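You operate a simulated robot arm through the tools that you are given. There is no shell and no other tool. Be economical: measure what you need, move in short steps, check, and stop when the job is done.

You run a simulated two-armed robot. Do the job below in one go: nothing can be reset, and whatever is moved stays where it is left.

JOB
Unclamp the frame, wind both stops to the size on its flag, and clamp it again.
Fine: the frame ends on both stops, against the pane at the gate; both clamps shut at the end.

The check looks at the end state, three seconds after you hand in, the way a careful person would. Anything else that was tipped, shoved, dropped, spilled or broken makes it a failure.

ROBOT AND FRAMES
Two 7-joint arms with fingered hands on one trunk that stands fixed in place. Base frame: the origin is at the foot of the trunk, x ahead of it, y to its left, z up. Lengths are in cm, angles in degrees, forces in N, time in s.
The left shoulder is at [9.6, 12.5, 96.3], the right one opposite. With the tool pointing down near the work surface each hand reaches from about 48 to 88 cm from the base axis, measured 20 degrees to its own side. Payload 4 kg a hand.
Tool frame (each hand has its own): the origin (TCP) lies between the finger pads and is the grasp point; the fingertips stand 2.9 cm ahead of it; z points along the fingers, y is the line along which they close. Largest opening 10 cm; the body of the gripper starts 3.4 cm behind the TCP. The gripper is a hand of 5 fingers: y runs from the thumb to the fingers, the wrist lies at [-1.5, -10.5, -17.7] in the tool frame, and closing takes about 1.5 s.
Orientation is told as [roll, pitch, yaw] about the base's x, y, z axes, in that order, counted from this pose: with the fingers straight down and the wrist toward the robot, the tool's x, y and z point along [0, 1, 0], [1, 0, 0] and [0, 0, -1] of the base frame.

CONTROLS
- The arms move only by the tool arm_command. It takes "left_targets", "right_targets" or both (then of equal length, played together; a hand with none holds still); each is a list of rows, each a list of 7 numbers: the shift along the base's x, y, z in cm, then the turn, a rotation vector about the base's x, y, z in degrees, then the opening, from 0 (shut) to 1 (fully open). In form: [[x, y, z, ax, ay, az, jaw], ...]. A call has 1 to 12 rows; each row shifts and turns the commanded pose from where the row before left it. Rows are played at 5 a second. More than 5 cm and 8.6 degrees between two rows, or a gripper value outside its range, and nothing of the call is played. Where a pose cannot be reached the arm comes as near as it can. A force on the tool above 70 N (or 10 N above the force at the start of the call, whichever is more), or a blocked arm, ends the call early, and 0.2 s more pass. The fingers move at their own pace (about 4.5 cm/s each) and stop on an object; they squeeze with about 32 N. The grip force told is the motor's: it shows also when the fingers shut on nothing. Time passes only in rows, and 0.2 s behind the last, so rows that do not move let the fingers close. It gives the time, the measured TCP pose, the force on the tool (base axes), the opening and the grip force at its end, in the units of the frame above (readings bear some noise), with the torque about the TCP (base axes, N m) and any sound that the robot's microphone picked up.
- Cameras (640 x 400 px; columns grow to the right, rows downward): "scene" is now at [18.09, 6, 111.89]; the picture's right is [0.62, -0.79, -0.00], its down [-0.28, -0.22, -0.93] and it looks along [0.73, 0.58, -0.36] (base axes); focal length 266 px, centre (320, 200). "left" rides on the left gripper at [-6.6, -8.6, -12.1] in its tool frame; the picture's right is [-0.76, -0.31, 0.58], its down [0.59, -0.70, 0.40] and it looks along [0.28, 0.64, 0.71] (tool axes); focal length 247 px, centre (320, 200). "right" rides on the right gripper at [6.6, -8.6, -12.1] in its tool frame; the picture's right is [-0.76, 0.31, -0.58], its down [-0.59, -0.70, 0.40] and it looks along [-0.28, 0.64, 0.71] (tool axes); focal length 247 px, centre (320, 200). There is no depth. A picture from a camera that has moved, and an enlarged one, comes with that camera's place and axes in the base frame and with its lens. The place of the scene camera against the robot may be out by one fixed shift of up to 1.8 cm in any direction.
- get_image(camera): a new picture of that camera. It takes no simulated time.
- move_column(by): slides the trunk up (or, below 0, down) by that many cm; the arms and the scene camera ride with it, the base frame stays. It gives what a move gives, with no picture.
- grasp_type(shape, hand): the hand has 5 fingers and takes this shape, open, in about a second: jaw (thumb against the fingers, like two jaws); tri (thumb and two fingers); tip (a fingertip pinch); poke (one finger out to press); point (the index stretched); flat (the hand flat); cup (the hand cupped); fist (a fist). The gripper value then closes the fingers along that shape, each until it touches; the sizes above hold for jaw. It gives what a move gives, with no picture.
- aim_head(pan, tilt): turns the head with the scene camera to pan (to the left, within 80 degrees either way) and tilt (down, from -29 to 69), counted from straight ahead of the robot. It gives what a move gives.
- zoom(camera, box): a new picture of the part [left, top, right, bottom] of that camera's present view, enlarged. It takes no simulated time.
- job_done(): hands the job in; it is judged then, once.

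Work in short steps. Places have to be worked out from the pictures, the camera data and where the tool is seen: move nearer, look again, correct. Check each grasp and each placing, and mend what went wrong. You have 120 turns and 94 pictures in all, those below and enlarged ones among them. Open the grippers and draw the arms clear of the work before you hand the job in, unless the task says otherwise; then end with one line.

The tools are called as name(argument=value, ...) on one line, values as JSON. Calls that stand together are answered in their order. arm_command: Moves the arms, as the interface text tells. Its arguments: {"type":"object","properties":{"left_targets":{"type":"array","items":{"type":"array","items":{"type":"number"}}},"right_targets":{"type":"array","items":{"type":"array","items":{"type":"number"}}}},"required":[]} The other tools are called the same way: move_column (by) slides the trunk up or down; grasp_type (shape, hand) gives the hand a shape; aim_head (pan, tilt) turns the head that bears the scene camera; get_image (camera) takes a picture; zoom (camera, box) takes an enlarged picture of a part of a camera's view; job_done () hands the job in.

At the start:

```text
time_s: 0.0
left_position: [31.56, 44.69, 106.09]
left_tcp_rot: [0.0, 0.0, 0.0]
left_wrist_force: [-0.2, -0.5, 0.2]
left_ft_torque: [0.02, -0.01, -0.02]
left_gripper_width: 9.98
left_grasp_force: 0.1
left_shape: jaw
right_position: [49.67, 4.95, 97.94]
right_tcp_rot: [0.0, 0.0, 0.0]
right_wrist_force: [0.4, 0.1, 0.2]
right_ft_torque: [0.01, -0.01, 0.01]
right_gripper_width: 9.99
right_grasp_force: 0.0
right_shape: jaw
trunk travel left (down, up): [-16.5, 58.2]
head pan, tilt: [38.2, 20.8]
```

scene: 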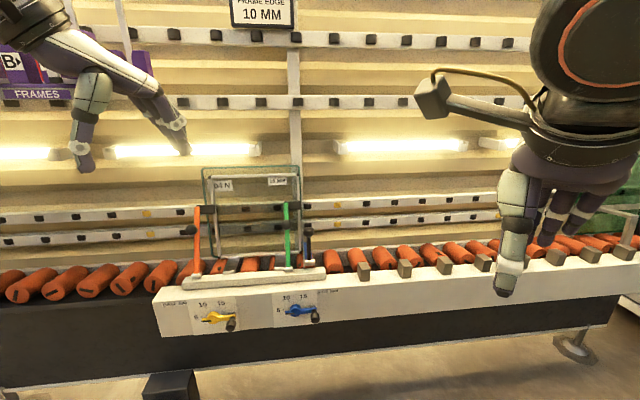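
right: 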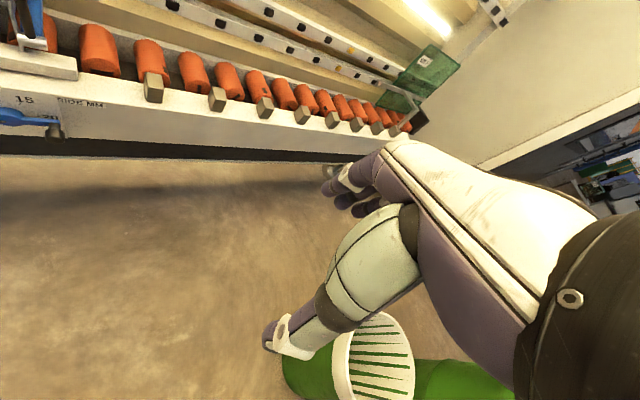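
left: 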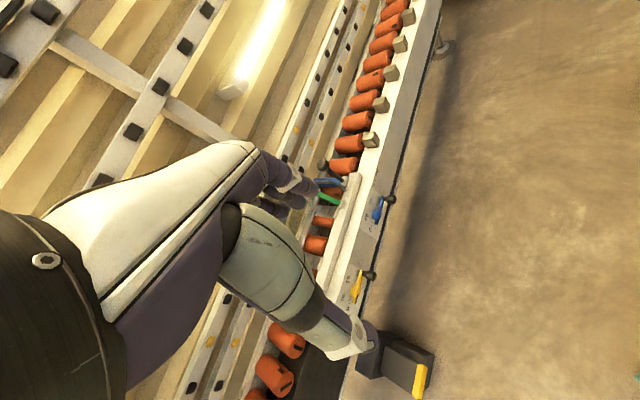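

The scene shows a glass pane/frame with two clamps (orange, green) and two dials (yellow, blue). I zoom to read the labels.

zoom(camera="scene", box=[140, 150, 360, 340])

zoom(camera="scene", box=[150, 280, 340, 340])

zoom(camera="scene", box=[195, 160, 325, 280])

```text
2.11 times, centred on (250, 245) of scene
camera zoom: at [18.09, 6.0, 111.89], right [0.62, -0.79, 0.0], down [-0.28, -0.22, -0.93], along [0.73, 0.58, -0.36], focal length 559 px, centre (467, 105)
```

zoom: 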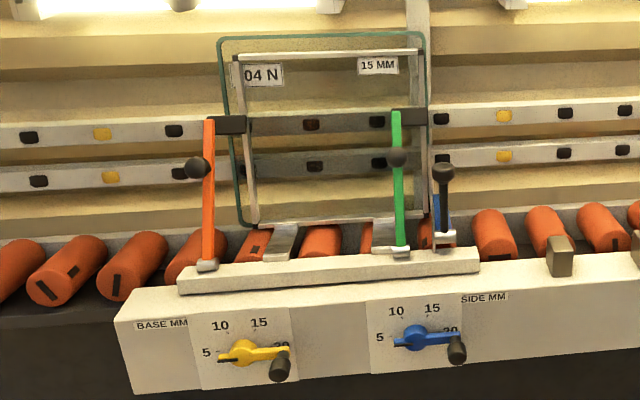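

```text
3.37 times, centred on (245, 310) of scene
camera zoom: at [18.09, 6.0, 111.89], right [0.62, -0.79, 0.0], down [-0.28, -0.22, -0.93], along [0.73, 0.58, -0.36], focal length 894 px, centre (573, -170)
```

zoom: 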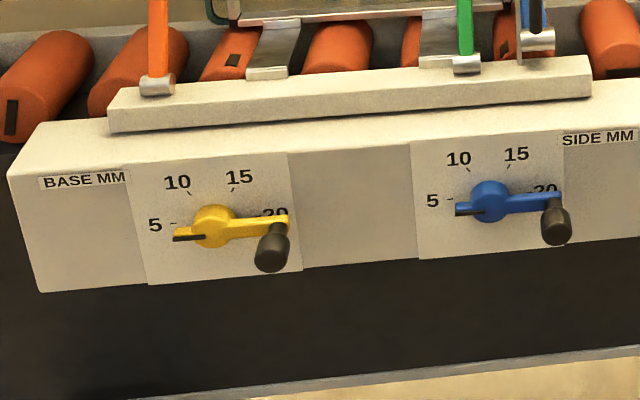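

```text
3.33 times, centred on (260, 220) of scene
camera zoom: at [18.09, 6.0, 111.89], right [0.62, -0.79, 0.0], down [-0.28, -0.22, -0.93], along [0.73, 0.58, -0.36], focal length 885 px, centre (520, 133)
```

zoom: 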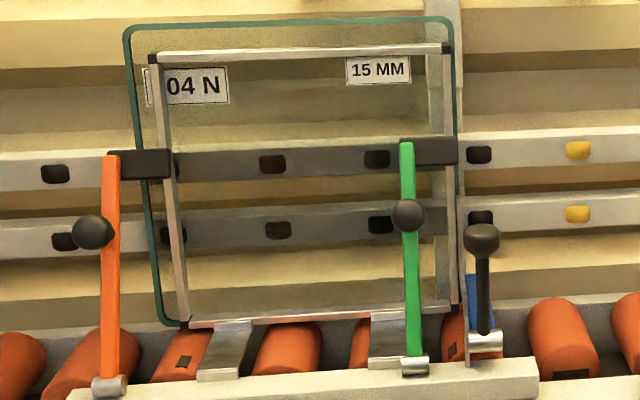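

Zooming more tightly to read the pointers, the third lever and the wall sign.

zoom(camera="scene", box=[190, 292, 250, 332])

zoom(camera="scene", box=[270, 286, 330, 326])

zoom(camera="scene", box=[265, 215, 335, 285])

zoom(camera="scene", box=[220, 0, 310, 40])

zoom(camera="scene", box=[175, 225, 255, 295])

```text
10.00 times, centred on (220, 312) of scene
camera zoom: at [18.09, 6.0, 111.89], right [0.62, -0.79, 0.0], down [-0.28, -0.22, -0.93], along [0.73, 0.58, -0.36], focal length 2656 px, centre (1320, -920)
```

zoom: 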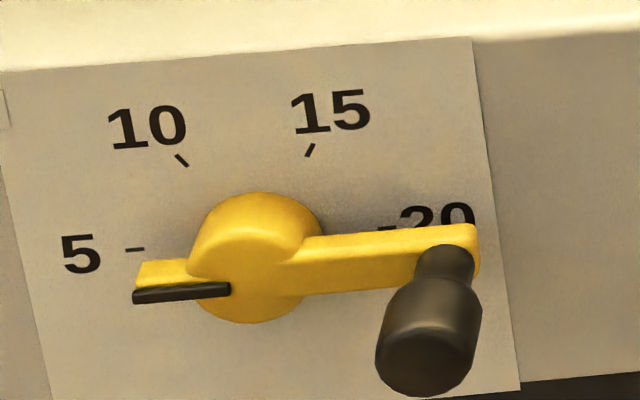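

```text
10.00 times, centred on (300, 306) of scene
camera zoom: at [18.09, 6.0, 111.89], right [0.62, -0.79, 0.0], down [-0.28, -0.22, -0.93], along [0.73, 0.58, -0.36], focal length 2656 px, centre (520, -860)
```

zoom: 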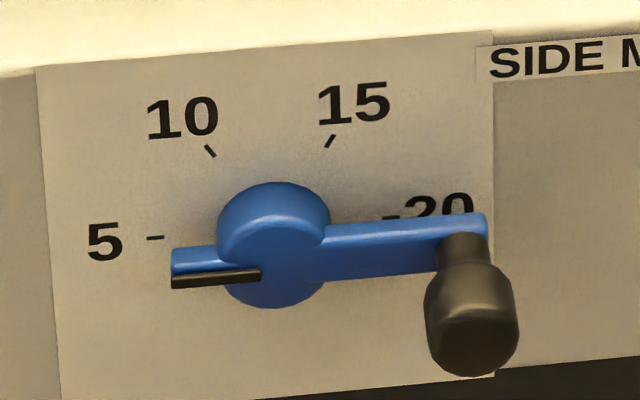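

```text
5.71 times, centred on (300, 250) of scene
camera zoom: at [18.09, 6.0, 111.89], right [0.62, -0.79, 0.0], down [-0.28, -0.22, -0.93], along [0.73, 0.58, -0.36], focal length 1518 px, centre (434, -86)
```

zoom: 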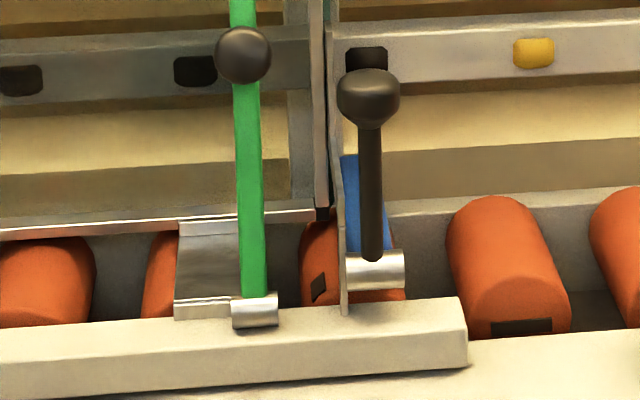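

```text
7.11 times, centred on (265, 20) of scene
camera zoom: at [18.09, 6.0, 111.89], right [0.62, -0.79, 0.0], down [-0.28, -0.22, -0.93], along [0.73, 0.58, -0.36], focal length 1888 px, centre (711, 1480)
```

zoom: 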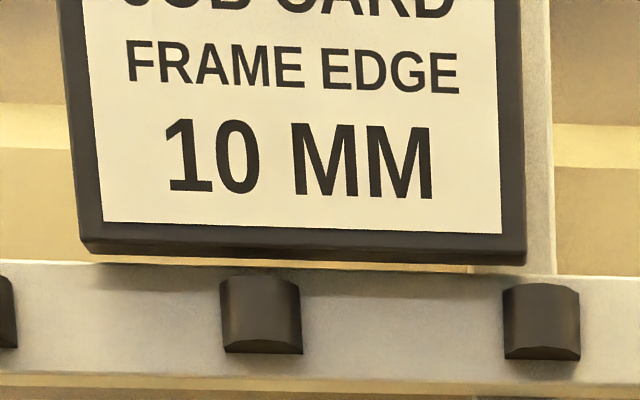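

```text
5.71 times, centred on (215, 260) of scene
camera zoom: at [18.09, 6.0, 111.89], right [0.62, -0.79, 0.0], down [-0.28, -0.22, -0.93], along [0.73, 0.58, -0.36], focal length 1518 px, centre (920, -143)
```

zoom: 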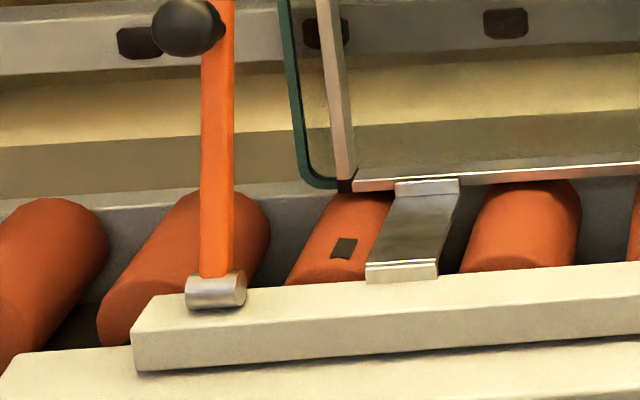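

The frame's flag reads 15 MM (job card says 10, but the flag governs). Both dials sit at about 5 now, so each needs +120° clockwise. I yaw the left hand toward the rail to look from a second position.

arm_command(left_targets=[[0, 0, 0, 0, 0, 8, 1], [0, 0, 0, 0, 0, 8, 1], [0, 0, 0, 0, 0, 8, 1], [0, 0, 0, 0, 0, 8, 1], [0, 0, 0, 0, 0, 8, 1], [0, 0, 0, 0, 0, 5, 1]])

get_image(camera="left")

```text
time_s: 1.4
left_position: [31.53, 47.25, 100.64]
left_tcp_rot: [-0.2, -0.1, 45.0]
left_wrist_force: [0.3, -0.8, -0.5]
left_ft_torque: [0.0, -0.01, -0.01]
left_gripper_width: 9.97
left_grasp_force: 0.0
left_shape: jaw
left hand out of reach, approached as far as the arm can: row 3, 4, 5, 6
right_position: [49.61, 4.94, 97.9]
right_tcp_rot: [0.0, 0.0, 0.0]
right_wrist_force: [-0.2, -0.3, 0.1]
right_ft_torque: [0.0, -0.01, 0.02]
right_gripper_width: 9.96
right_grasp_force: 0.0
right_shape: jaw
trunk travel left (down, up): [-16.5, 58.2]
head pan, tilt: [38.2, 20.8]
```

```text
82 pictures are left
camera left: at [30.23, 36.58, 112.52], right [0.32, -0.75, -0.58], down [-0.91, -0.08, -0.4], along [0.26, 0.65, -0.71], focal length 247 px, centre (320, 200)
```

left: 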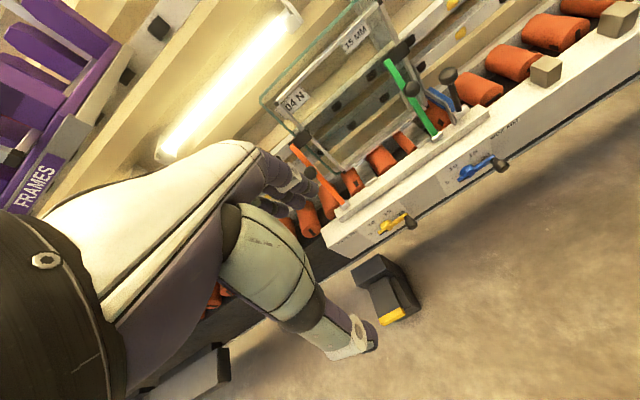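

Good second view. I zoom for triangulation.

zoom(camera="left", box=[260, 0, 540, 250])

```text
1.60 times, centred on (400, 125) of left
camera zoom: at [30.23, 36.58, 112.52], right [0.32, -0.75, -0.58], down [-0.91, -0.08, -0.4], along [0.26, 0.65, -0.71], focal length 395 px, centre (192, 320)
```

zoom: 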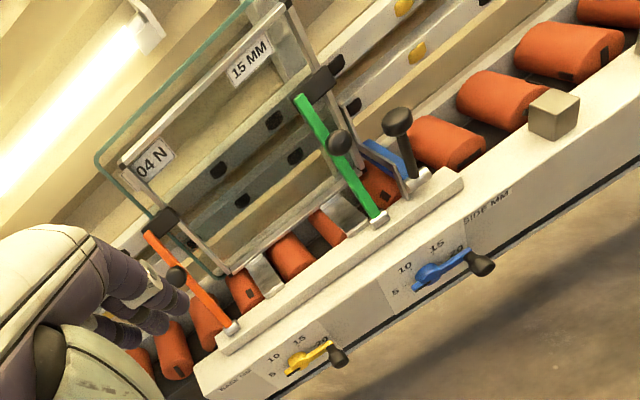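

Triangulation: orange ball ≈(48,72,79.5), green ball ≈(65,54.5,79), handles yellow ≈(46.7,58,56), blue ≈(62.5,42,56.5); rail normal about yaw 45°. I bring the left hand in front of the orange ball, tilting it so the fingers point horizontally toward the rail.

arm_command(left_targets=[[0.1, 0.9, -1.9, 5.8, -5.8, 0, 1], [0.1, 0.9, -1.9, 5.8, -5.8, 0, 1], [0.1, 0.9, -1.9, 5.8, -5.8, 0, 1], [0.1, 0.9, -1.9, 5.8, -5.8, 0, 1], [0.1, 0.9, -1.9, 5.8, -5.8, 0, 1], [0.1, 0.9, -1.9, 5.8, -5.8, 0, 1], [0.1, 0.9, -1.9, 5.8, -5.8, 0, 1], [0.1, 0.9, -1.9, 5.8, -5.8, 0, 1], [0.1, 0.9, -1.9, 5.8, -5.8, 0, 1], [0.1, 0.9, -1.9, 5.8, -5.8, 0, 1], [0.1, 0.9, -1.9, 5.8, -5.8, 0, 1]])

get_image(camera="left")

get_image(camera="scene")

```text
time_s: 3.8
left_position: [34.9, 62.08, 81.76]
left_tcp_rot: [165.1, -89.9, -120.1]
left_wrist_force: [-0.8, -0.2, -0.4]
left_ft_torque: [0.01, 0.03, -0.01]
left_gripper_width: 9.99
left_grasp_force: 0.0
left_shape: jaw
left hand out of reach, approached as far as the arm can: row 3, 4, 5
right_position: [49.8, 4.91, 97.89]
right_tcp_rot: [0.0, 0.0, 0.0]
right_wrist_force: [-0.2, -0.2, -0.6]
right_ft_torque: [-0.03, -0.04, -0.02]
right_gripper_width: 9.97
right_grasp_force: 0.0
right_shape: jaw
trunk travel left (down, up): [-16.5, 58.2]
head pan, tilt: [38.2, 20.8]
```

```text
80 pictures are left
camera left: at [31.17, 48.93, 72.88], right [0.94, -0.12, -0.31], down [-0.13, 0.7, -0.7], along [0.3, 0.7, 0.64], focal length 247 px, centre (320, 200)
```

left: 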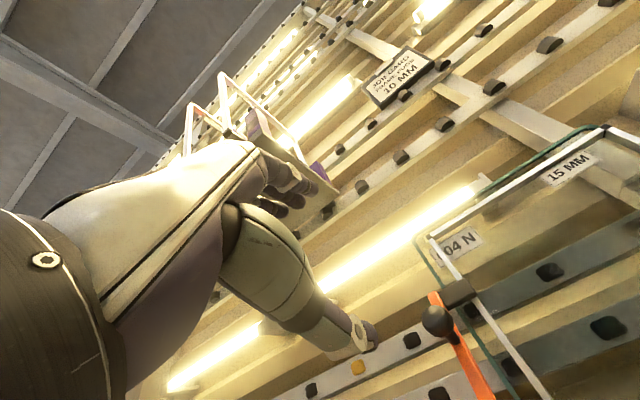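

```text
79 pictures are left
camera scene: at [18.12, 6.01, 111.89], right [0.62, -0.79, 0.0], down [-0.28, -0.22, -0.93], along [0.73, 0.58, -0.36], focal length 266 px, centre (320, 200)
```

scene: 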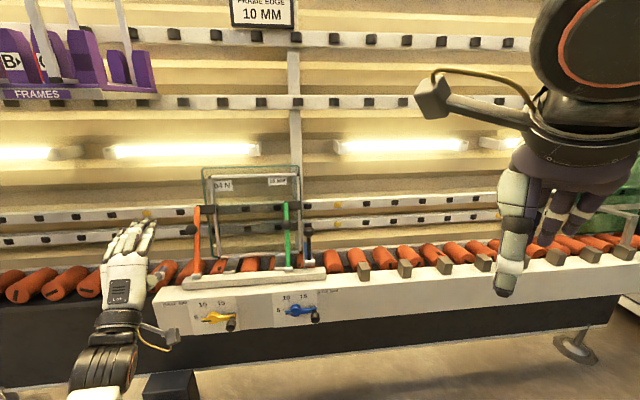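

The two left views agree: orange ball ≈(49.1,74.4,77), and the scene camera is offset by about (1.3,0,−1.1). I move the open hand toward the orange ball, stopping ~7 cm short.

arm_command(left_targets=[[1.4, 1.2, -0.8, 0, 0, 0, 1], [1.4, 1.2, -0.8, 0, 0, 0, 1], [1.4, 1.2, -0.8, 0, 0, 0, 1], [1.4, 1.2, -0.8, 0, 0, 0, 1], [1.4, 1.2, -0.8, 0, 0, 0, 1], [1.5, 1.1, -0.8, 0, 0, 0, 1]])

get_image(camera="left")

zoom(camera="scene", box=[100, 150, 340, 300])

```text
time_s: 5.2
left_position: [43.5, 69.23, 76.57]
left_tcp_rot: [166.4, -89.8, -121.4]
left_wrist_force: [1.0, 0.6, 0.4]
left_ft_torque: [-0.01, -0.02, -0.02]
left_gripper_width: 9.99
left_grasp_force: 0.1
left_shape: jaw
right_position: [49.71, 4.98, 97.87]
right_tcp_rot: [0.0, -0.1, 0.0]
right_wrist_force: [-0.2, 0.5, -0.4]
right_ft_torque: [-0.01, -0.01, 0.02]
right_gripper_width: 9.98
right_grasp_force: 0.1
right_shape: jaw
trunk travel left (down, up): [-16.5, 58.2]
head pan, tilt: [38.2, 20.8]
```

```text
78 pictures are left
camera left: at [39.76, 56.09, 67.86], right [0.94, -0.13, -0.31], down [-0.13, 0.7, -0.7], along [0.3, 0.7, 0.64], focal length 247 px, centre (320, 200)
```

left: 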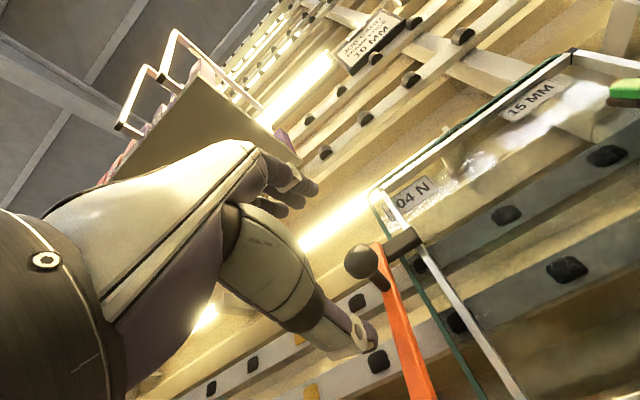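

```text
2.67 times, centred on (220, 225) of scene
camera zoom: at [18.13, 6.0, 111.89], right [0.62, -0.79, 0.0], down [-0.28, -0.22, -0.93], along [0.73, 0.58, -0.36], focal length 708 px, centre (587, 133)
```

zoom: 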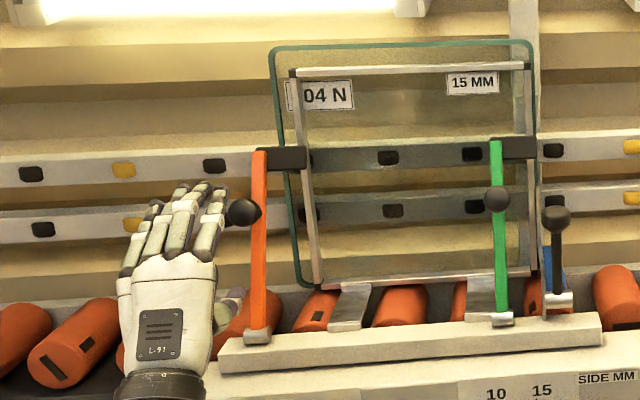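

Ball confirmed at ≈(49.1,74.5,76.8). I advance so the pads straddle it, stopping ~0.5 cm short, still open.

arm_command(left_targets=[[1.3, 1.2, 0.1, 0, 0, 0, 1], [1.3, 1.2, 0.1, 0, 0, 0, 1], [1.3, 1.2, 0, 0, 0, 0, 1], [1.2, 1.2, 0, 0, 0, 0, 1]])

get_image(camera="left")

zoom(camera="scene", box=[140, 180, 260, 280])

```text
time_s: 6.3
left_position: [48.16, 73.08, 78.87]
left_tcp_rot: [-178.0, -87.6, -137.4]
left_wrist_force: [-54.5, -57.0, 21.9]
left_ft_torque: [-3.87, 3.77, 0.21]
left_gripper_width: 10.0
left_grasp_force: 0.1
left_shape: jaw
right_position: [49.44, 4.17, 98.43]
right_tcp_rot: [0.5, -0.3, -0.2]
right_wrist_force: [0.9, 0.2, -0.4]
right_ft_torque: [0.05, 0.02, 0.02]
right_gripper_width: 9.97
right_grasp_force: 0.1
right_shape: jaw
trunk travel left (down, up): [-16.5, 58.2]
head pan, tilt: [38.2, 20.8]
stopped in row 4 (left hand): the force on the tool passed its limit at 84 N (the readings are from after the stop); the commanded pose is now the measured one
```

```text
76 pictures are left
camera left: at [44.53, 60.23, 69.56], right [0.95, -0.13, -0.28], down [-0.11, 0.72, -0.69], along [0.29, 0.68, 0.67], focal length 247 px, centre (320, 200)
```

left: 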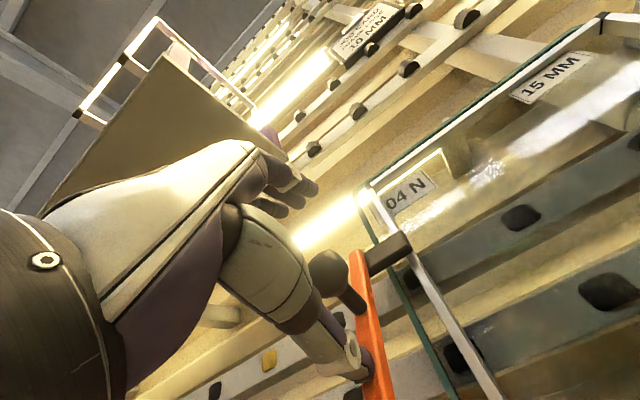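

```text
4.00 times, centred on (200, 230) of scene
camera zoom: at [17.43, 5.33, 112.07], right [0.62, -0.79, 0.0], down [-0.28, -0.21, -0.94], along [0.74, 0.58, -0.35], focal length 1062 px, centre (800, 80)
```

zoom: 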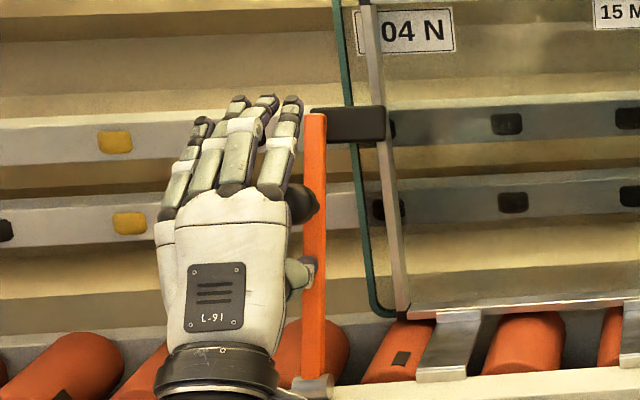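

Thumb met the lever below the ball: the lever leans back ~20°, so my approach should tilt down ~20°. I back off, tilt, narrow the jaw a bit.

arm_command(left_targets=[[-1.5, -1.4, 0, 0, 0, 0, 1], [-1.0, -0.9, 0, -4.5, 4.9, 0, 0.8], [0, 0, 0, -4.5, 4.9, 0, 0.65], [0, 0, 0, -4.5, 4.9, 0, 0.65], [0, 0, 0, 0, 0, 0, 0.65]])

get_image(camera="left")

zoom(camera="scene", box=[140, 180, 260, 280])

```text
time_s: 7.5
left_position: [45.67, 71.62, 77.53]
left_tcp_rot: [2.2, -71.0, 42.8]
left_wrist_force: [-0.2, 0.1, 0.5]
left_ft_torque: [0.03, 0.02, 0.0]
left_gripper_width: 6.52
left_grasp_force: 0.1
left_shape: jaw
right_position: [49.79, 4.92, 97.81]
right_tcp_rot: [0.0, 0.1, 0.1]
right_wrist_force: [0.5, -0.7, -0.5]
right_ft_torque: [0.04, -0.01, -0.02]
right_gripper_width: 9.97
right_grasp_force: 0.1
right_shape: jaw
trunk travel left (down, up): [-16.5, 58.2]
head pan, tilt: [38.2, 20.8]
```

```text
74 pictures are left
camera left: at [40.32, 56.9, 73.1], right [0.85, -0.22, -0.49], down [-0.32, 0.53, -0.79], along [0.43, 0.82, 0.38], focal length 247 px, centre (320, 200)
```

left: 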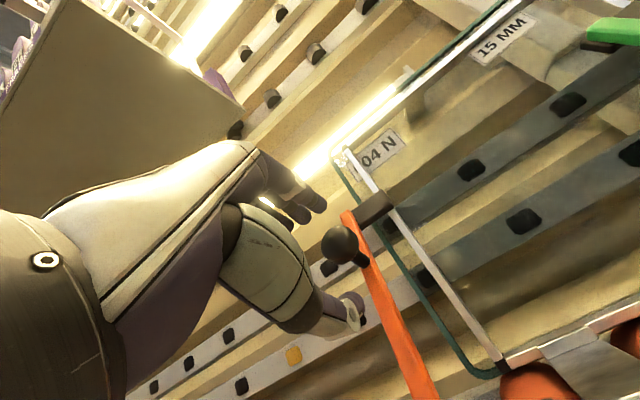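

```text
4.00 times, centred on (200, 230) of scene
camera zoom: at [18.23, 6.0, 111.87], right [0.62, -0.79, 0.0], down [-0.28, -0.22, -0.93], along [0.73, 0.58, -0.36], focal length 1062 px, centre (800, 80)
```

zoom: 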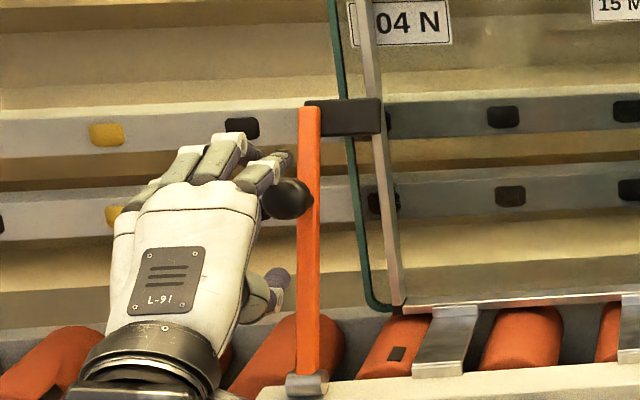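

Ball relative to the TCP: 4.4 cm ahead, 1 cm up in the tool frame. I align and advance ~4 cm.

arm_command(left_targets=[[0.3, 0.1, 0.9, 0, 0, 0, 0.65], [0.9, 0.85, -0.4, 0, 0, 0, 0.65], [0.9, 0.85, -0.4, 0, 0, 0, 0.65], [0.5, 0.45, -0.3, 0, 0, 0, 0.65], [0.5, 0.45, -0.2, 0, 0, 0, 0.65]])

get_image(camera="left")

```text
time_s: 8.7
left_position: [48.99, 74.16, 77.18]
left_tcp_rot: [2.2, -71.1, 42.6]
left_wrist_force: [0.5, 0.5, 0.2]
left_ft_torque: [0.0, 0.04, -0.01]
left_gripper_width: 6.51
left_grasp_force: 0.0
left_shape: jaw
right_position: [49.73, 4.74, 97.94]
right_tcp_rot: [-0.1, 0.0, -0.2]
right_wrist_force: [-0.5, -0.4, 0.0]
right_ft_torque: [0.02, 0.05, -0.02]
right_gripper_width: 9.96
right_grasp_force: 0.0
right_shape: jaw
trunk travel left (down, up): [-16.5, 58.2]
head pan, tilt: [38.2, 20.8]
```

```text
72 pictures are left
camera left: at [43.54, 59.55, 72.71], right [0.85, -0.22, -0.49], down [-0.32, 0.53, -0.79], along [0.43, 0.82, 0.38], focal length 247 px, centre (320, 200)
```

left: 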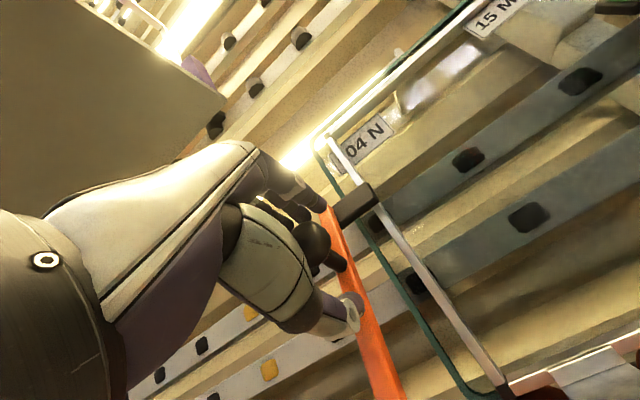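

Ball is now between thumb and fingers with no contact force. I close on it.

arm_command(left_targets=[[0, 0, 0, 0, 0, 0, 0.3], [0, 0, 0, 0, 0, 0, 0.1], [0, 0, 0, 0, 0, 0, 0.1], [0, 0, 0, 0, 0, 0, 0.1], [0, 0, 0, 0, 0, 0, 0.1], [0, 0, 0, 0, 0, 0, 0.1], [0, 0, 0, 0, 0, 0, 0.1]])

get_image(camera="left")

zoom(camera="scene", box=[140, 160, 320, 290])

```text
time_s: 10.3
left_position: [49.1, 74.27, 76.96]
left_tcp_rot: [2.2, -71.0, 42.7]
left_wrist_force: [3.2, -0.9, -3.3]
left_ft_torque: [-0.04, 0.01, -0.07]
left_gripper_width: 1.87
left_grasp_force: 32.3
left_shape: jaw
right_position: [49.81, 4.95, 97.95]
right_tcp_rot: [0.0, 0.0, -0.2]
right_wrist_force: [-0.3, 1.4, 0.0]
right_ft_torque: [0.0, -0.04, -0.01]
right_gripper_width: 9.98
right_grasp_force: 0.0
right_shape: jaw
trunk travel left (down, up): [-16.5, 58.2]
head pan, tilt: [38.2, 20.8]
```

```text
71 pictures are left
camera left: at [43.61, 59.54, 72.63], right [0.84, -0.22, -0.49], down [-0.32, 0.53, -0.79], along [0.43, 0.82, 0.38], focal length 247 px, centre (320, 200)
```

left: 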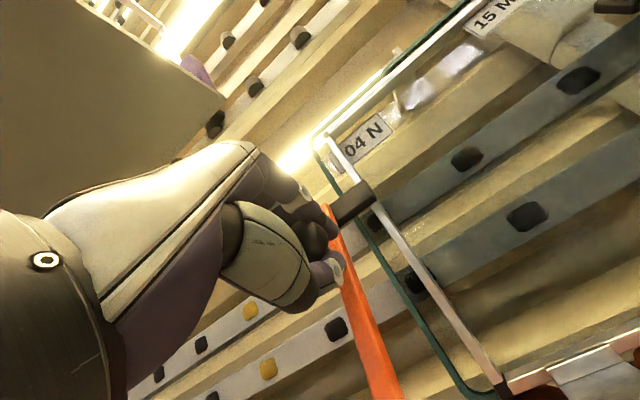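

```text
3.08 times, centred on (230, 225) of scene
camera zoom: at [18.15, 6.04, 111.88], right [0.62, -0.79, 0.0], down [-0.28, -0.22, -0.93], along [0.73, 0.58, -0.36], focal length 817 px, centre (597, 123)
```

zoom: 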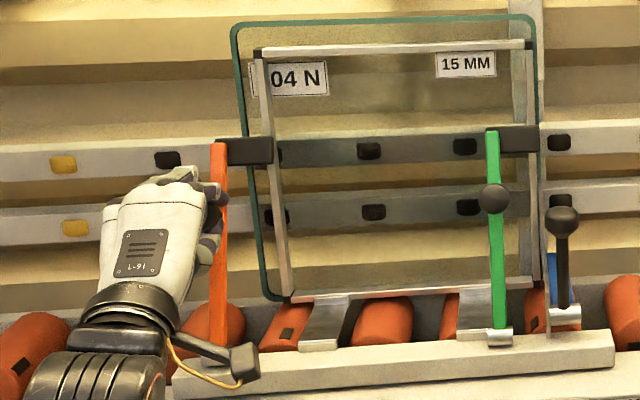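

Firm grip on the ball (32 N). I pull it toward me along the arc about the hinge.

arm_command(left_targets=[[-1.12, -1.03, 0.09, 4.6, -4.9, 0, 0.1], [-1.2, -1.11, -0.1, 4.8, -5.1, 0, 0.1], [-1.18, -1.09, -0.3, 4.8, -5.1, 0, 0.1], [-1.15, -1.06, -0.49, 4.8, -5.1, 0, 0.1]])

zoom(camera="scene", box=[140, 160, 320, 290])

```text
time_s: 11.3
left_position: [44.43, 69.78, 76.34]
left_tcp_rot: [179.6, -80.8, -134.9]
left_wrist_force: [8.8, -9.7, 2.6]
left_ft_torque: [0.14, 0.12, -0.11]
left_gripper_width: 1.9
left_grasp_force: 31.9
left_shape: jaw
right_position: [49.95, 4.72, 97.89]
right_tcp_rot: [0.1, 0.0, -0.1]
right_wrist_force: [0.5, -1.0, -0.1]
right_ft_torque: [0.0, 0.02, -0.06]
right_gripper_width: 9.99
right_grasp_force: 0.0
right_shape: jaw
trunk travel left (down, up): [-16.5, 58.2]
head pan, tilt: [38.2, 20.8]
```

```text
3.08 times, centred on (230, 225) of scene
camera zoom: at [18.14, 5.89, 111.9], right [0.62, -0.79, 0.0], down [-0.28, -0.22, -0.93], along [0.73, 0.58, -0.36], focal length 817 px, centre (597, 123)
```

zoom: 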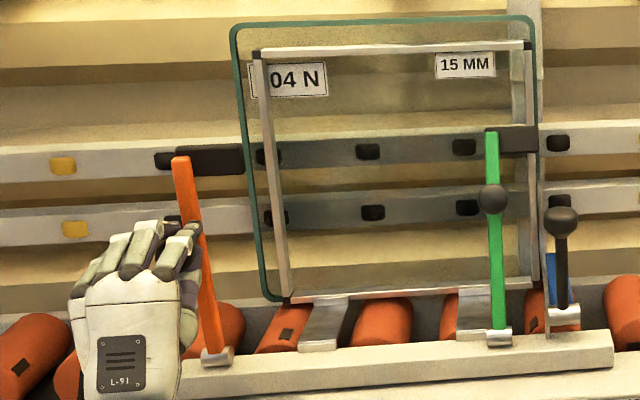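

Lever follows and the frame stays. There's a 13 N sideways force, so I correct laterally and keep opening.

arm_command(left_targets=[[-0.76, -1.24, -0.68, 3.5, -3.6, 0, 0.1], [-0.8, -1.18, -0.86, 3.5, -3.6, 0, 0.1], [-0.8, -1.0, -1.02, 3.5, -3.6, 0, 0.1], [-0.7, -0.9, -1.17, 3.5, -3.6, 0, 0.1]])

zoom(camera="scene", box=[140, 160, 320, 290])

```text
time_s: 12.3
left_position: [41.26, 65.84, 72.83]
left_tcp_rot: [-179.2, -60.7, -135.7]
left_wrist_force: [-16.6, 4.8, 8.4]
left_ft_torque: [0.15, -0.4, 0.06]
left_gripper_width: 1.89
left_grasp_force: 31.9
left_shape: jaw
right_position: [49.64, 4.81, 98.03]
right_tcp_rot: [0.0, 0.0, -0.1]
right_wrist_force: [-0.5, -0.2, -0.3]
right_ft_torque: [0.02, -0.05, 0.0]
right_gripper_width: 9.97
right_grasp_force: 0.0
right_shape: jaw
trunk travel left (down, up): [-16.5, 58.2]
head pan, tilt: [38.2, 20.8]
```

```text
3.08 times, centred on (230, 225) of scene
camera zoom: at [17.93, 5.96, 111.93], right [0.62, -0.79, 0.0], down [-0.28, -0.22, -0.94], along [0.74, 0.58, -0.35], focal length 817 px, centre (597, 123)
```

zoom: 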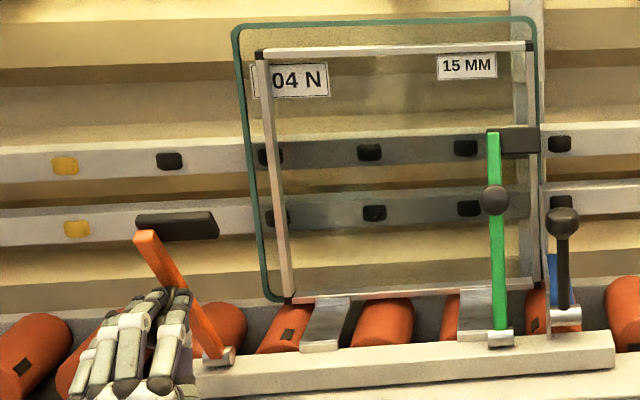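

Lever is open about 50°. I open the hand and see whether the lever stays.

arm_command(left_targets=[[0, 0, 0, 0, 0, 0, 0.4], [0, 0, 0, 0, 0, 0, 0.65], [0, 0, 0, 0, 0, 0, 0.65], [0, 0, 0, 0, 0, 0, 0.65]])

get_image(camera="left")

zoom(camera="scene", box=[140, 160, 320, 290])

```text
time_s: 13.3
left_position: [41.56, 65.59, 72.65]
left_tcp_rot: [-179.6, -61.2, -135.8]
left_wrist_force: [-0.5, -0.7, -2.0]
left_ft_torque: [0.01, -0.01, 0.01]
left_gripper_width: 6.41
left_grasp_force: 0.1
left_shape: jaw
right_position: [49.89, 4.76, 97.96]
right_tcp_rot: [-0.1, 0.0, -0.1]
right_wrist_force: [0.2, -0.2, 0.8]
right_ft_torque: [0.02, 0.0, -0.01]
right_gripper_width: 9.96
right_grasp_force: 0.0
right_shape: jaw
trunk travel left (down, up): [-16.5, 58.2]
head pan, tilt: [38.2, 20.8]
```

```text
67 pictures are left
camera left: at [41.65, 56.37, 59.17], right [1.0, -0.08, 0.01], down [0.08, 0.9, -0.43], along [0.02, 0.43, 0.9], focal length 247 px, centre (320, 200)
```

left: 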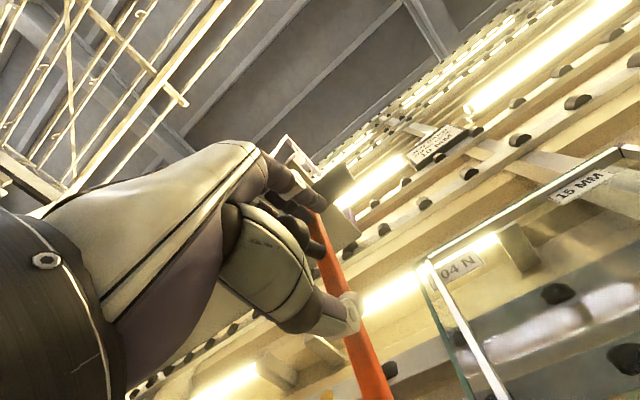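

```text
3.08 times, centred on (230, 225) of scene
camera zoom: at [18.09, 6.0, 111.89], right [0.62, -0.79, 0.0], down [-0.28, -0.22, -0.93], along [0.73, 0.58, -0.36], focal length 817 px, centre (597, 123)
```

zoom: 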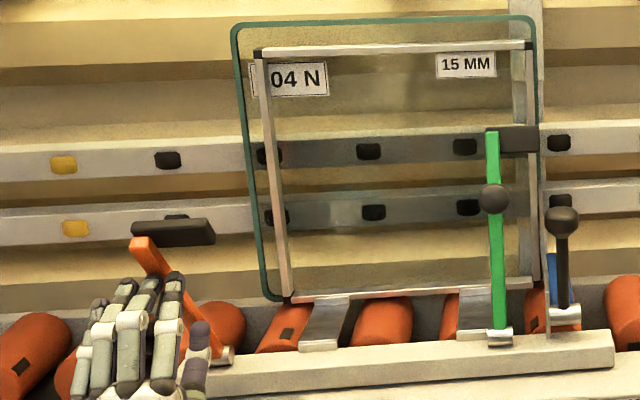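

Lever stays. I back the hand out along its own axis.

arm_command(left_targets=[[-1.3, -1.3, -1.0, 0, 0, 0, 0.7], [-1.3, -1.3, -1.0, 0, 0, 0, 0.8], [-1.3, -1.3, -1.0, 0, 0, 0, 0.8], [-1.3, -1.3, -1.0, 0, 0, 0, 0.8], [-1.3, -1.3, -0.5, 0, 0, 0, 0.8]])

get_image(camera="scene")

```text
time_s: 14.5
left_position: [34.98, 59.16, 68.41]
left_tcp_rot: [-179.5, -61.1, -135.6]
left_wrist_force: [0.0, -0.3, 0.0]
left_ft_torque: [-0.02, 0.03, 0.01]
left_gripper_width: 7.98
left_grasp_force: 0.1
left_shape: jaw
right_position: [49.84, 4.89, 97.87]
right_tcp_rot: [0.0, 0.0, -0.1]
right_wrist_force: [0.9, 0.2, 0.7]
right_ft_torque: [0.0, -0.06, 0.02]
right_gripper_width: 9.97
right_grasp_force: 0.1
right_shape: jaw
trunk travel left (down, up): [-16.5, 58.2]
head pan, tilt: [38.2, 20.8]
```

```text
65 pictures are left
camera scene: at [18.09, 6.0, 111.9], right [0.62, -0.79, 0.0], down [-0.28, -0.22, -0.93], along [0.73, 0.58, -0.36], focal length 266 px, centre (320, 200)
```

scene: 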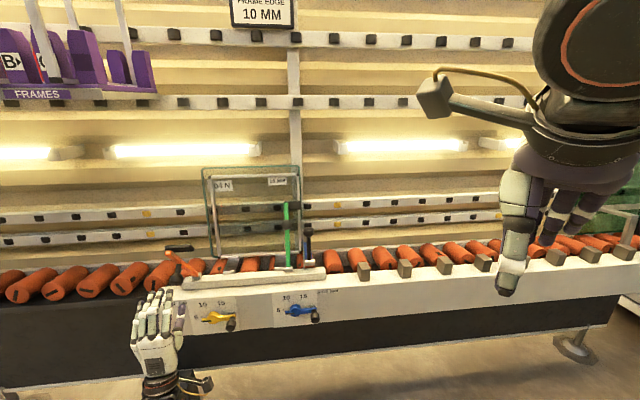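

Orange clamp is open, frame still standing. Next the green ball (≈66.9,55.4,77.2): I move right first, then up, tilting the tool 19° below horizontal.

arm_command(left_targets=[[3.4, -3.5, 0, -4.7, 5.0, 0, 0.8], [3.4, -3.5, 0, -4.7, 5.0, 0, 0.7], [3.7, -0.4, 2.3, -4.7, 5.0, 0, 0.65], [3.7, -0.4, 2.3, -4.7, 5.0, 0, 0.65], [3.7, -0.4, 2.3, -4.7, 5.0, 0, 0.65], [3.7, -0.4, 2.3, -4.7, 5.0, 0, 0.65], [3.7, -0.4, 2.3, -4.7, 5.0, 0, 0.65]])

get_image(camera="left")

get_image(camera="scene")

```text
time_s: 16.1
left_position: [60.32, 50.22, 79.7]
left_tcp_rot: [3.1, -70.7, 41.5]
left_wrist_force: [-0.3, 0.4, -0.5]
left_ft_torque: [-0.02, 0.01, 0.0]
left_gripper_width: 6.52
left_grasp_force: 0.1
left_shape: jaw
right_position: [49.76, 4.85, 98.05]
right_tcp_rot: [0.0, 0.0, -0.1]
right_wrist_force: [-0.1, -0.7, -0.1]
right_ft_torque: [0.03, 0.0, -0.01]
right_gripper_width: 10.01
right_grasp_force: 0.0
right_shape: jaw
trunk travel left (down, up): [-16.5, 58.2]
head pan, tilt: [38.2, 20.8]
```

```text
64 pictures are left
camera left: at [54.8, 35.57, 75.18], right [0.84, -0.22, -0.49], down [-0.32, 0.53, -0.78], along [0.44, 0.82, 0.38], focal length 247 px, centre (320, 200)
```

left: 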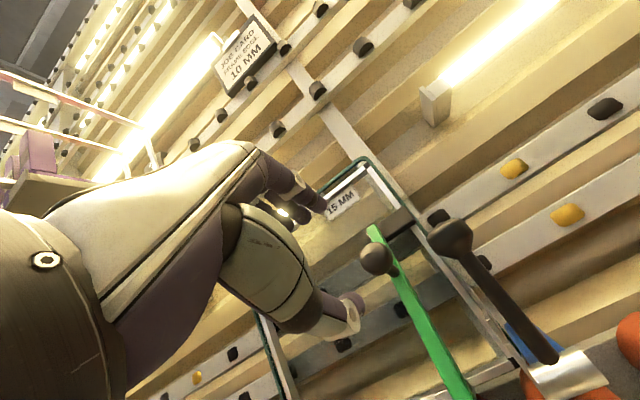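

```text
63 pictures are left
camera scene: at [18.09, 5.99, 111.89], right [0.62, -0.79, 0.0], down [-0.28, -0.22, -0.93], along [0.73, 0.58, -0.36], focal length 266 px, centre (320, 200)
```

scene: 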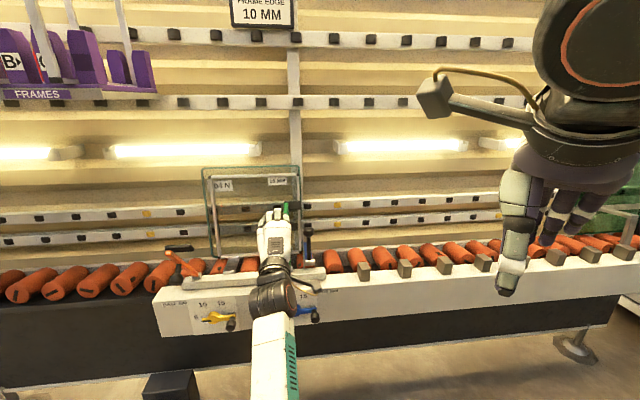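

Ball ray agrees with the estimate; the black gate lever's knob is ~6 cm to the right, clear of the hand. I advance and then close.

arm_command(left_targets=[[1.35, 0.9, -0.4, 0, 0, 0, 0.65], [1.3, 1.0, -0.5, 0, 0, 0, 0.65], [1.3, 1.0, -0.5, 0, 0, 0, 0.65], [1.25, 1.05, -0.5, 0, 0, 0, 0.65], [1.25, 1.05, -0.5, 0, 0, 0, 0.65]])

get_image(camera="left")

```text
time_s: 17.3
left_position: [66.65, 55.03, 77.22]
left_tcp_rot: [3.0, -70.7, 41.7]
left_wrist_force: [0.6, 0.0, -0.4]
left_ft_torque: [0.0, -0.02, -0.02]
left_gripper_width: 6.52
left_grasp_force: 0.0
left_shape: jaw
right_position: [49.9, 4.83, 97.91]
right_tcp_rot: [0.1, 0.0, -0.1]
right_wrist_force: [0.5, -0.2, 0.3]
right_ft_torque: [0.02, 0.01, 0.0]
right_gripper_width: 9.96
right_grasp_force: 0.1
right_shape: jaw
trunk travel left (down, up): [-16.5, 58.2]
head pan, tilt: [38.2, 20.8]
```

```text
62 pictures are left
camera left: at [61.13, 40.51, 72.82], right [0.84, -0.22, -0.49], down [-0.32, 0.53, -0.78], along [0.44, 0.82, 0.38], focal length 247 px, centre (320, 200)
```

left: 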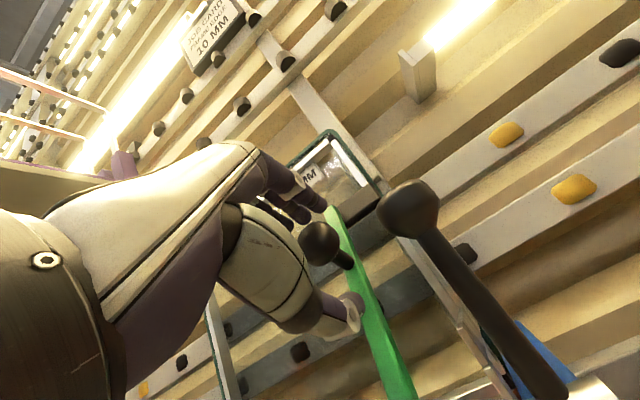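

Same geometry as the successful grasp. I close on the green ball.

arm_command(left_targets=[[0, 0, 0, 0, 0, 0, 0.3], [0, 0, 0, 0, 0, 0, 0.1], [0, 0, 0, 0, 0, 0, 0.1], [0, 0, 0, 0, 0, 0, 0.1], [0, 0, 0, 0, 0, 0, 0.1], [0, 0, 0, 0, 0, 0, 0.1]])

arm_command(left_targets=[[-1.06, -1.08, 0.09, 4.6, -4.9, 0, 0.1], [-1.14, -1.16, -0.1, 4.8, -5.1, 0, 0.1], [-1.13, -1.15, -0.3, 4.8, -5.1, 0, 0.1], [-1.09, -1.11, -0.49, 4.8, -5.1, 0, 0.1]])

zoom(camera="scene", box=[160, 160, 340, 290])

```text
time_s: 18.7
left_position: [66.57, 55.21, 77.17]
left_tcp_rot: [3.0, -70.9, 41.6]
left_wrist_force: [3.5, 2.2, 1.7]
left_ft_torque: [0.01, -0.05, 0.03]
left_gripper_width: 2.18
left_grasp_force: 31.8
left_shape: jaw
right_position: [49.77, 4.8, 97.92]
right_tcp_rot: [0.0, 0.1, 0.0]
right_wrist_force: [-0.3, -0.4, 0.2]
right_ft_torque: [-0.01, -0.01, -0.03]
right_gripper_width: 9.98
right_grasp_force: 0.1
right_shape: jaw
trunk travel left (down, up): [-16.5, 58.2]
head pan, tilt: [38.2, 20.8]
```

```text
time_s: 19.7
left_position: [62.16, 50.43, 76.35]
left_tcp_rot: [178.3, -81.3, -133.5]
left_wrist_force: [-2.3, 3.4, -0.8]
left_ft_torque: [0.0, -0.06, 0.05]
left_gripper_width: 2.13
left_grasp_force: 31.9
left_shape: jaw
right_position: [49.79, 4.82, 97.99]
right_tcp_rot: [0.0, 0.0, -0.1]
right_wrist_force: [-0.5, -0.2, 0.3]
right_ft_torque: [-0.01, 0.0, 0.04]
right_gripper_width: 10.0
right_grasp_force: 0.1
right_shape: jaw
trunk travel left (down, up): [-16.5, 58.2]
head pan, tilt: [38.2, 20.8]
```

```text
3.08 times, centred on (250, 225) of scene
camera zoom: at [18.1, 6.03, 111.89], right [0.62, -0.79, 0.0], down [-0.28, -0.22, -0.93], along [0.73, 0.58, -0.36], focal length 817 px, centre (535, 123)
```

zoom: 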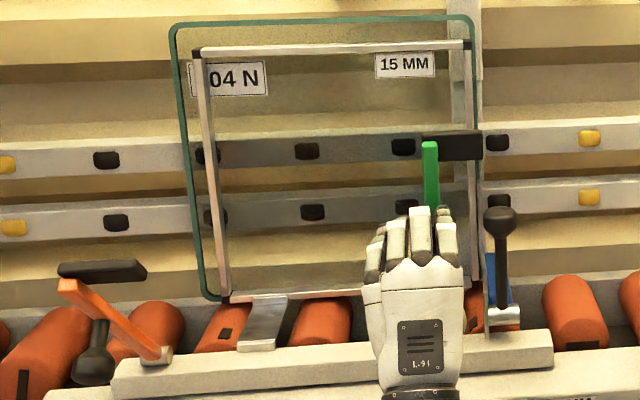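

Green follows with almost no side force; frame steady. Continue the arc.

arm_command(left_targets=[[-1.04, -1.06, -0.68, 3.5, -3.6, 0, 0.1], [-0.98, -1.0, -0.86, 3.5, -3.6, 0, 0.1], [-0.9, -0.91, -1.02, 3.5, -3.6, 0, 0.1], [-0.8, -0.82, -1.17, 3.5, -3.6, 0, 0.1], [0, 0, 0, 0, 0, 0, 0.4], [0, 0, 0, 0, 0, 0, 0.65], [0, 0, 0, 0, 0, 0, 0.65], [0, 0, 0, 0, 0, 0, 0.65]])

zoom(camera="scene", box=[160, 160, 340, 290])

```text
time_s: 21.5
left_position: [58.53, 46.79, 72.4]
left_tcp_rot: [179.8, -61.3, -135.0]
left_wrist_force: [-1.0, -0.3, -2.3]
left_ft_torque: [0.02, -0.06, 0.04]
left_gripper_width: 6.34
left_grasp_force: 0.1
left_shape: jaw
right_position: [49.8, 4.85, 97.98]
right_tcp_rot: [0.0, 0.0, -0.1]
right_wrist_force: [0.9, 0.5, -0.1]
right_ft_torque: [0.02, -0.06, 0.0]
right_gripper_width: 9.99
right_grasp_force: 0.0
right_shape: jaw
trunk travel left (down, up): [-16.5, 58.2]
head pan, tilt: [38.2, 20.8]
```

```text
3.08 times, centred on (250, 225) of scene
camera zoom: at [18.11, 6.0, 111.89], right [0.62, -0.79, 0.0], down [-0.28, -0.22, -0.93], along [0.73, 0.58, -0.36], focal length 817 px, centre (535, 123)
```

zoom: 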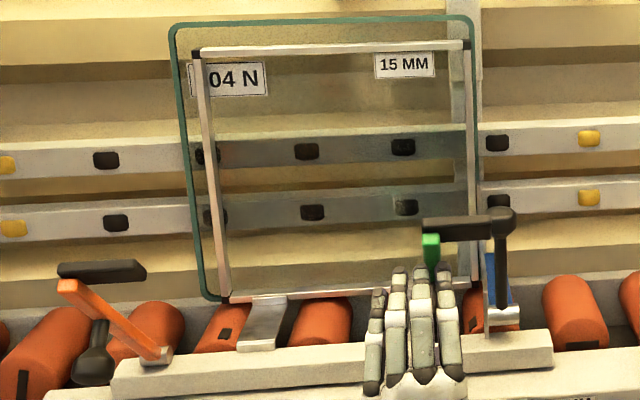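

Green is open too and the frame stands. I back out and go down in front of the blue crank handle (≈63,42,55), levelling the tool.

arm_command(left_targets=[[-1.3, -1.3, -1.0, 0, 0, 0, 0.7], [-1.3, -1.3, -1.0, 0, 0, 0, 0.8], [-1.3, -1.3, -1.0, 0, 0, 0, 0.8], [-1.3, -1.3, -1.0, 0, 0, 0, 0.8], [-1.3, -1.3, -1.0, 0, 0, 0, 0.8], [1.3, -0.9, -3.0, -5.1, 5.1, 0, 0.8], [1.3, -0.9, -3.0, -5.1, 5.1, 0, 0.8], [1.3, -0.9, -3.0, -5.1, 5.1, 0, 0.7], [1.3, -0.9, -3.0, -5.1, 5.1, 0, 0.65]])

get_image(camera="left")

get_image(camera="scene")

```text
time_s: 23.5
left_position: [57.25, 36.85, 55.33]
left_tcp_rot: [1.9, -89.6, 43.0]
left_wrist_force: [0.1, -0.2, 0.1]
left_ft_torque: [0.0, 0.0, 0.04]
left_gripper_width: 6.51
left_grasp_force: 0.0
left_shape: jaw
right_position: [49.95, 4.78, 97.87]
right_tcp_rot: [0.1, 0.0, -0.1]
right_wrist_force: [-0.6, 0.2, 0.5]
right_ft_torque: [-0.02, 0.0, 0.02]
right_gripper_width: 9.99
right_grasp_force: 0.1
right_shape: jaw
trunk travel left (down, up): [-16.5, 58.2]
head pan, tilt: [38.2, 20.8]
```

```text
59 pictures are left
camera left: at [53.38, 23.56, 46.74], right [0.94, -0.13, -0.31], down [-0.14, 0.7, -0.7], along [0.31, 0.71, 0.64], focal length 247 px, centre (320, 200)
```

left: 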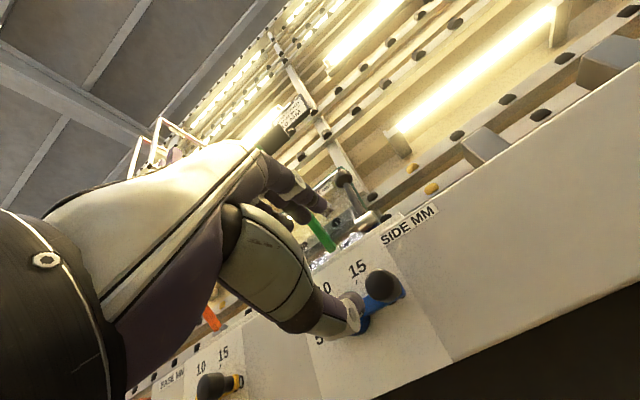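

```text
58 pictures are left
camera scene: at [18.1, 5.99, 111.89], right [0.62, -0.79, 0.0], down [-0.28, -0.22, -0.93], along [0.73, 0.58, -0.36], focal length 266 px, centre (320, 200)
```

scene: 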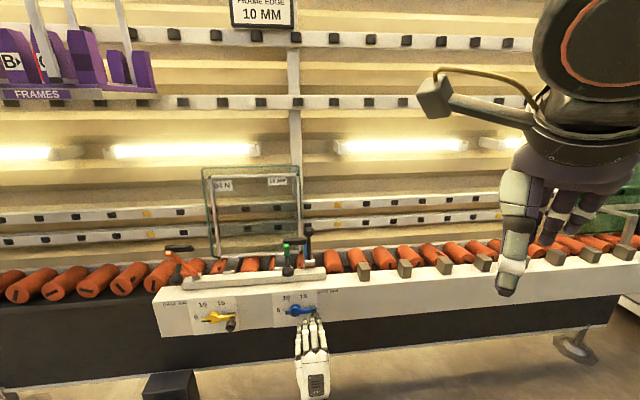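

Blue handle tip ≈(63.6,42.3,53.7). I lower slightly and advance so the jaws straddle the handle.

arm_command(left_targets=[[0.6, 0.5, -1.6, 0, 0, 0, 0.65], [1.4, 1.15, 0, 0, 0, 0, 0.65], [1.4, 1.15, 0, 0, 0, 0, 0.65], [1.3, 1.15, 0, 0, 0, 0, 0.65], [1.3, 1.15, 0, 0, 0, 0, 0.65]])

get_image(camera="left")

zoom(camera="scene", box=[260, 270, 360, 340])

```text
time_s: 24.7
left_position: [62.76, 41.8, 54.58]
left_tcp_rot: [-0.2, -89.8, 44.9]
left_wrist_force: [-0.3, 1.0, -1.0]
left_ft_torque: [0.04, 0.0, 0.0]
left_gripper_width: 6.51
left_grasp_force: 0.0
left_shape: jaw
left hand out of reach, approached as far as the arm can: row 5
right_position: [49.76, 4.82, 98.03]
right_tcp_rot: [0.0, 0.0, -0.1]
right_wrist_force: [1.4, 0.2, -0.3]
right_ft_torque: [0.01, 0.01, -0.03]
right_gripper_width: 9.98
right_grasp_force: 0.0
right_shape: jaw
trunk travel left (down, up): [-16.5, 58.2]
head pan, tilt: [38.2, 20.8]
```

```text
57 pictures are left
camera left: at [58.82, 28.64, 45.94], right [0.94, -0.13, -0.31], down [-0.13, 0.7, -0.7], along [0.31, 0.71, 0.64], focal length 247 px, centre (320, 200)
```

left: 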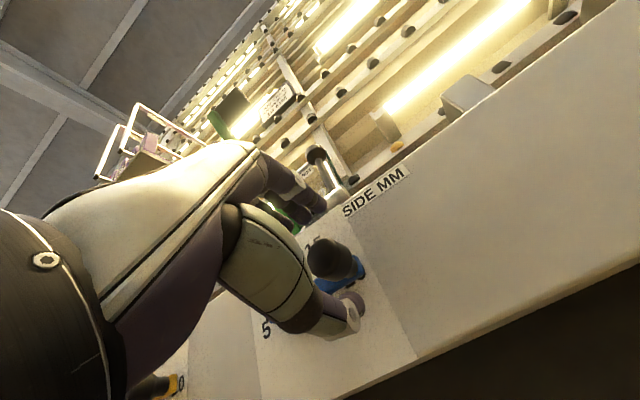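

```text
5.71 times, centred on (310, 305) of scene
camera zoom: at [18.11, 6.0, 111.89], right [0.62, -0.79, 0.0], down [-0.28, -0.22, -0.93], along [0.73, 0.58, -0.36], focal length 1518 px, centre (377, -400)
```

zoom: 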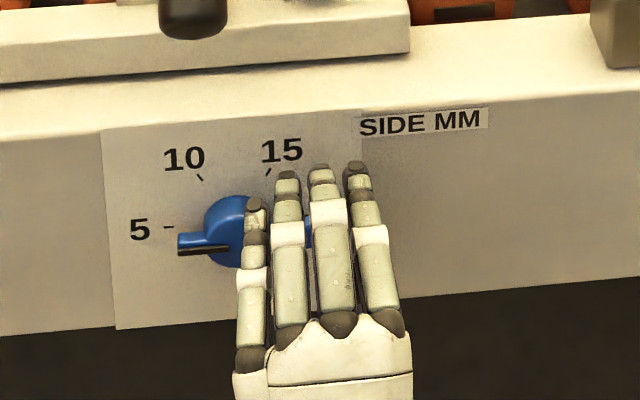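

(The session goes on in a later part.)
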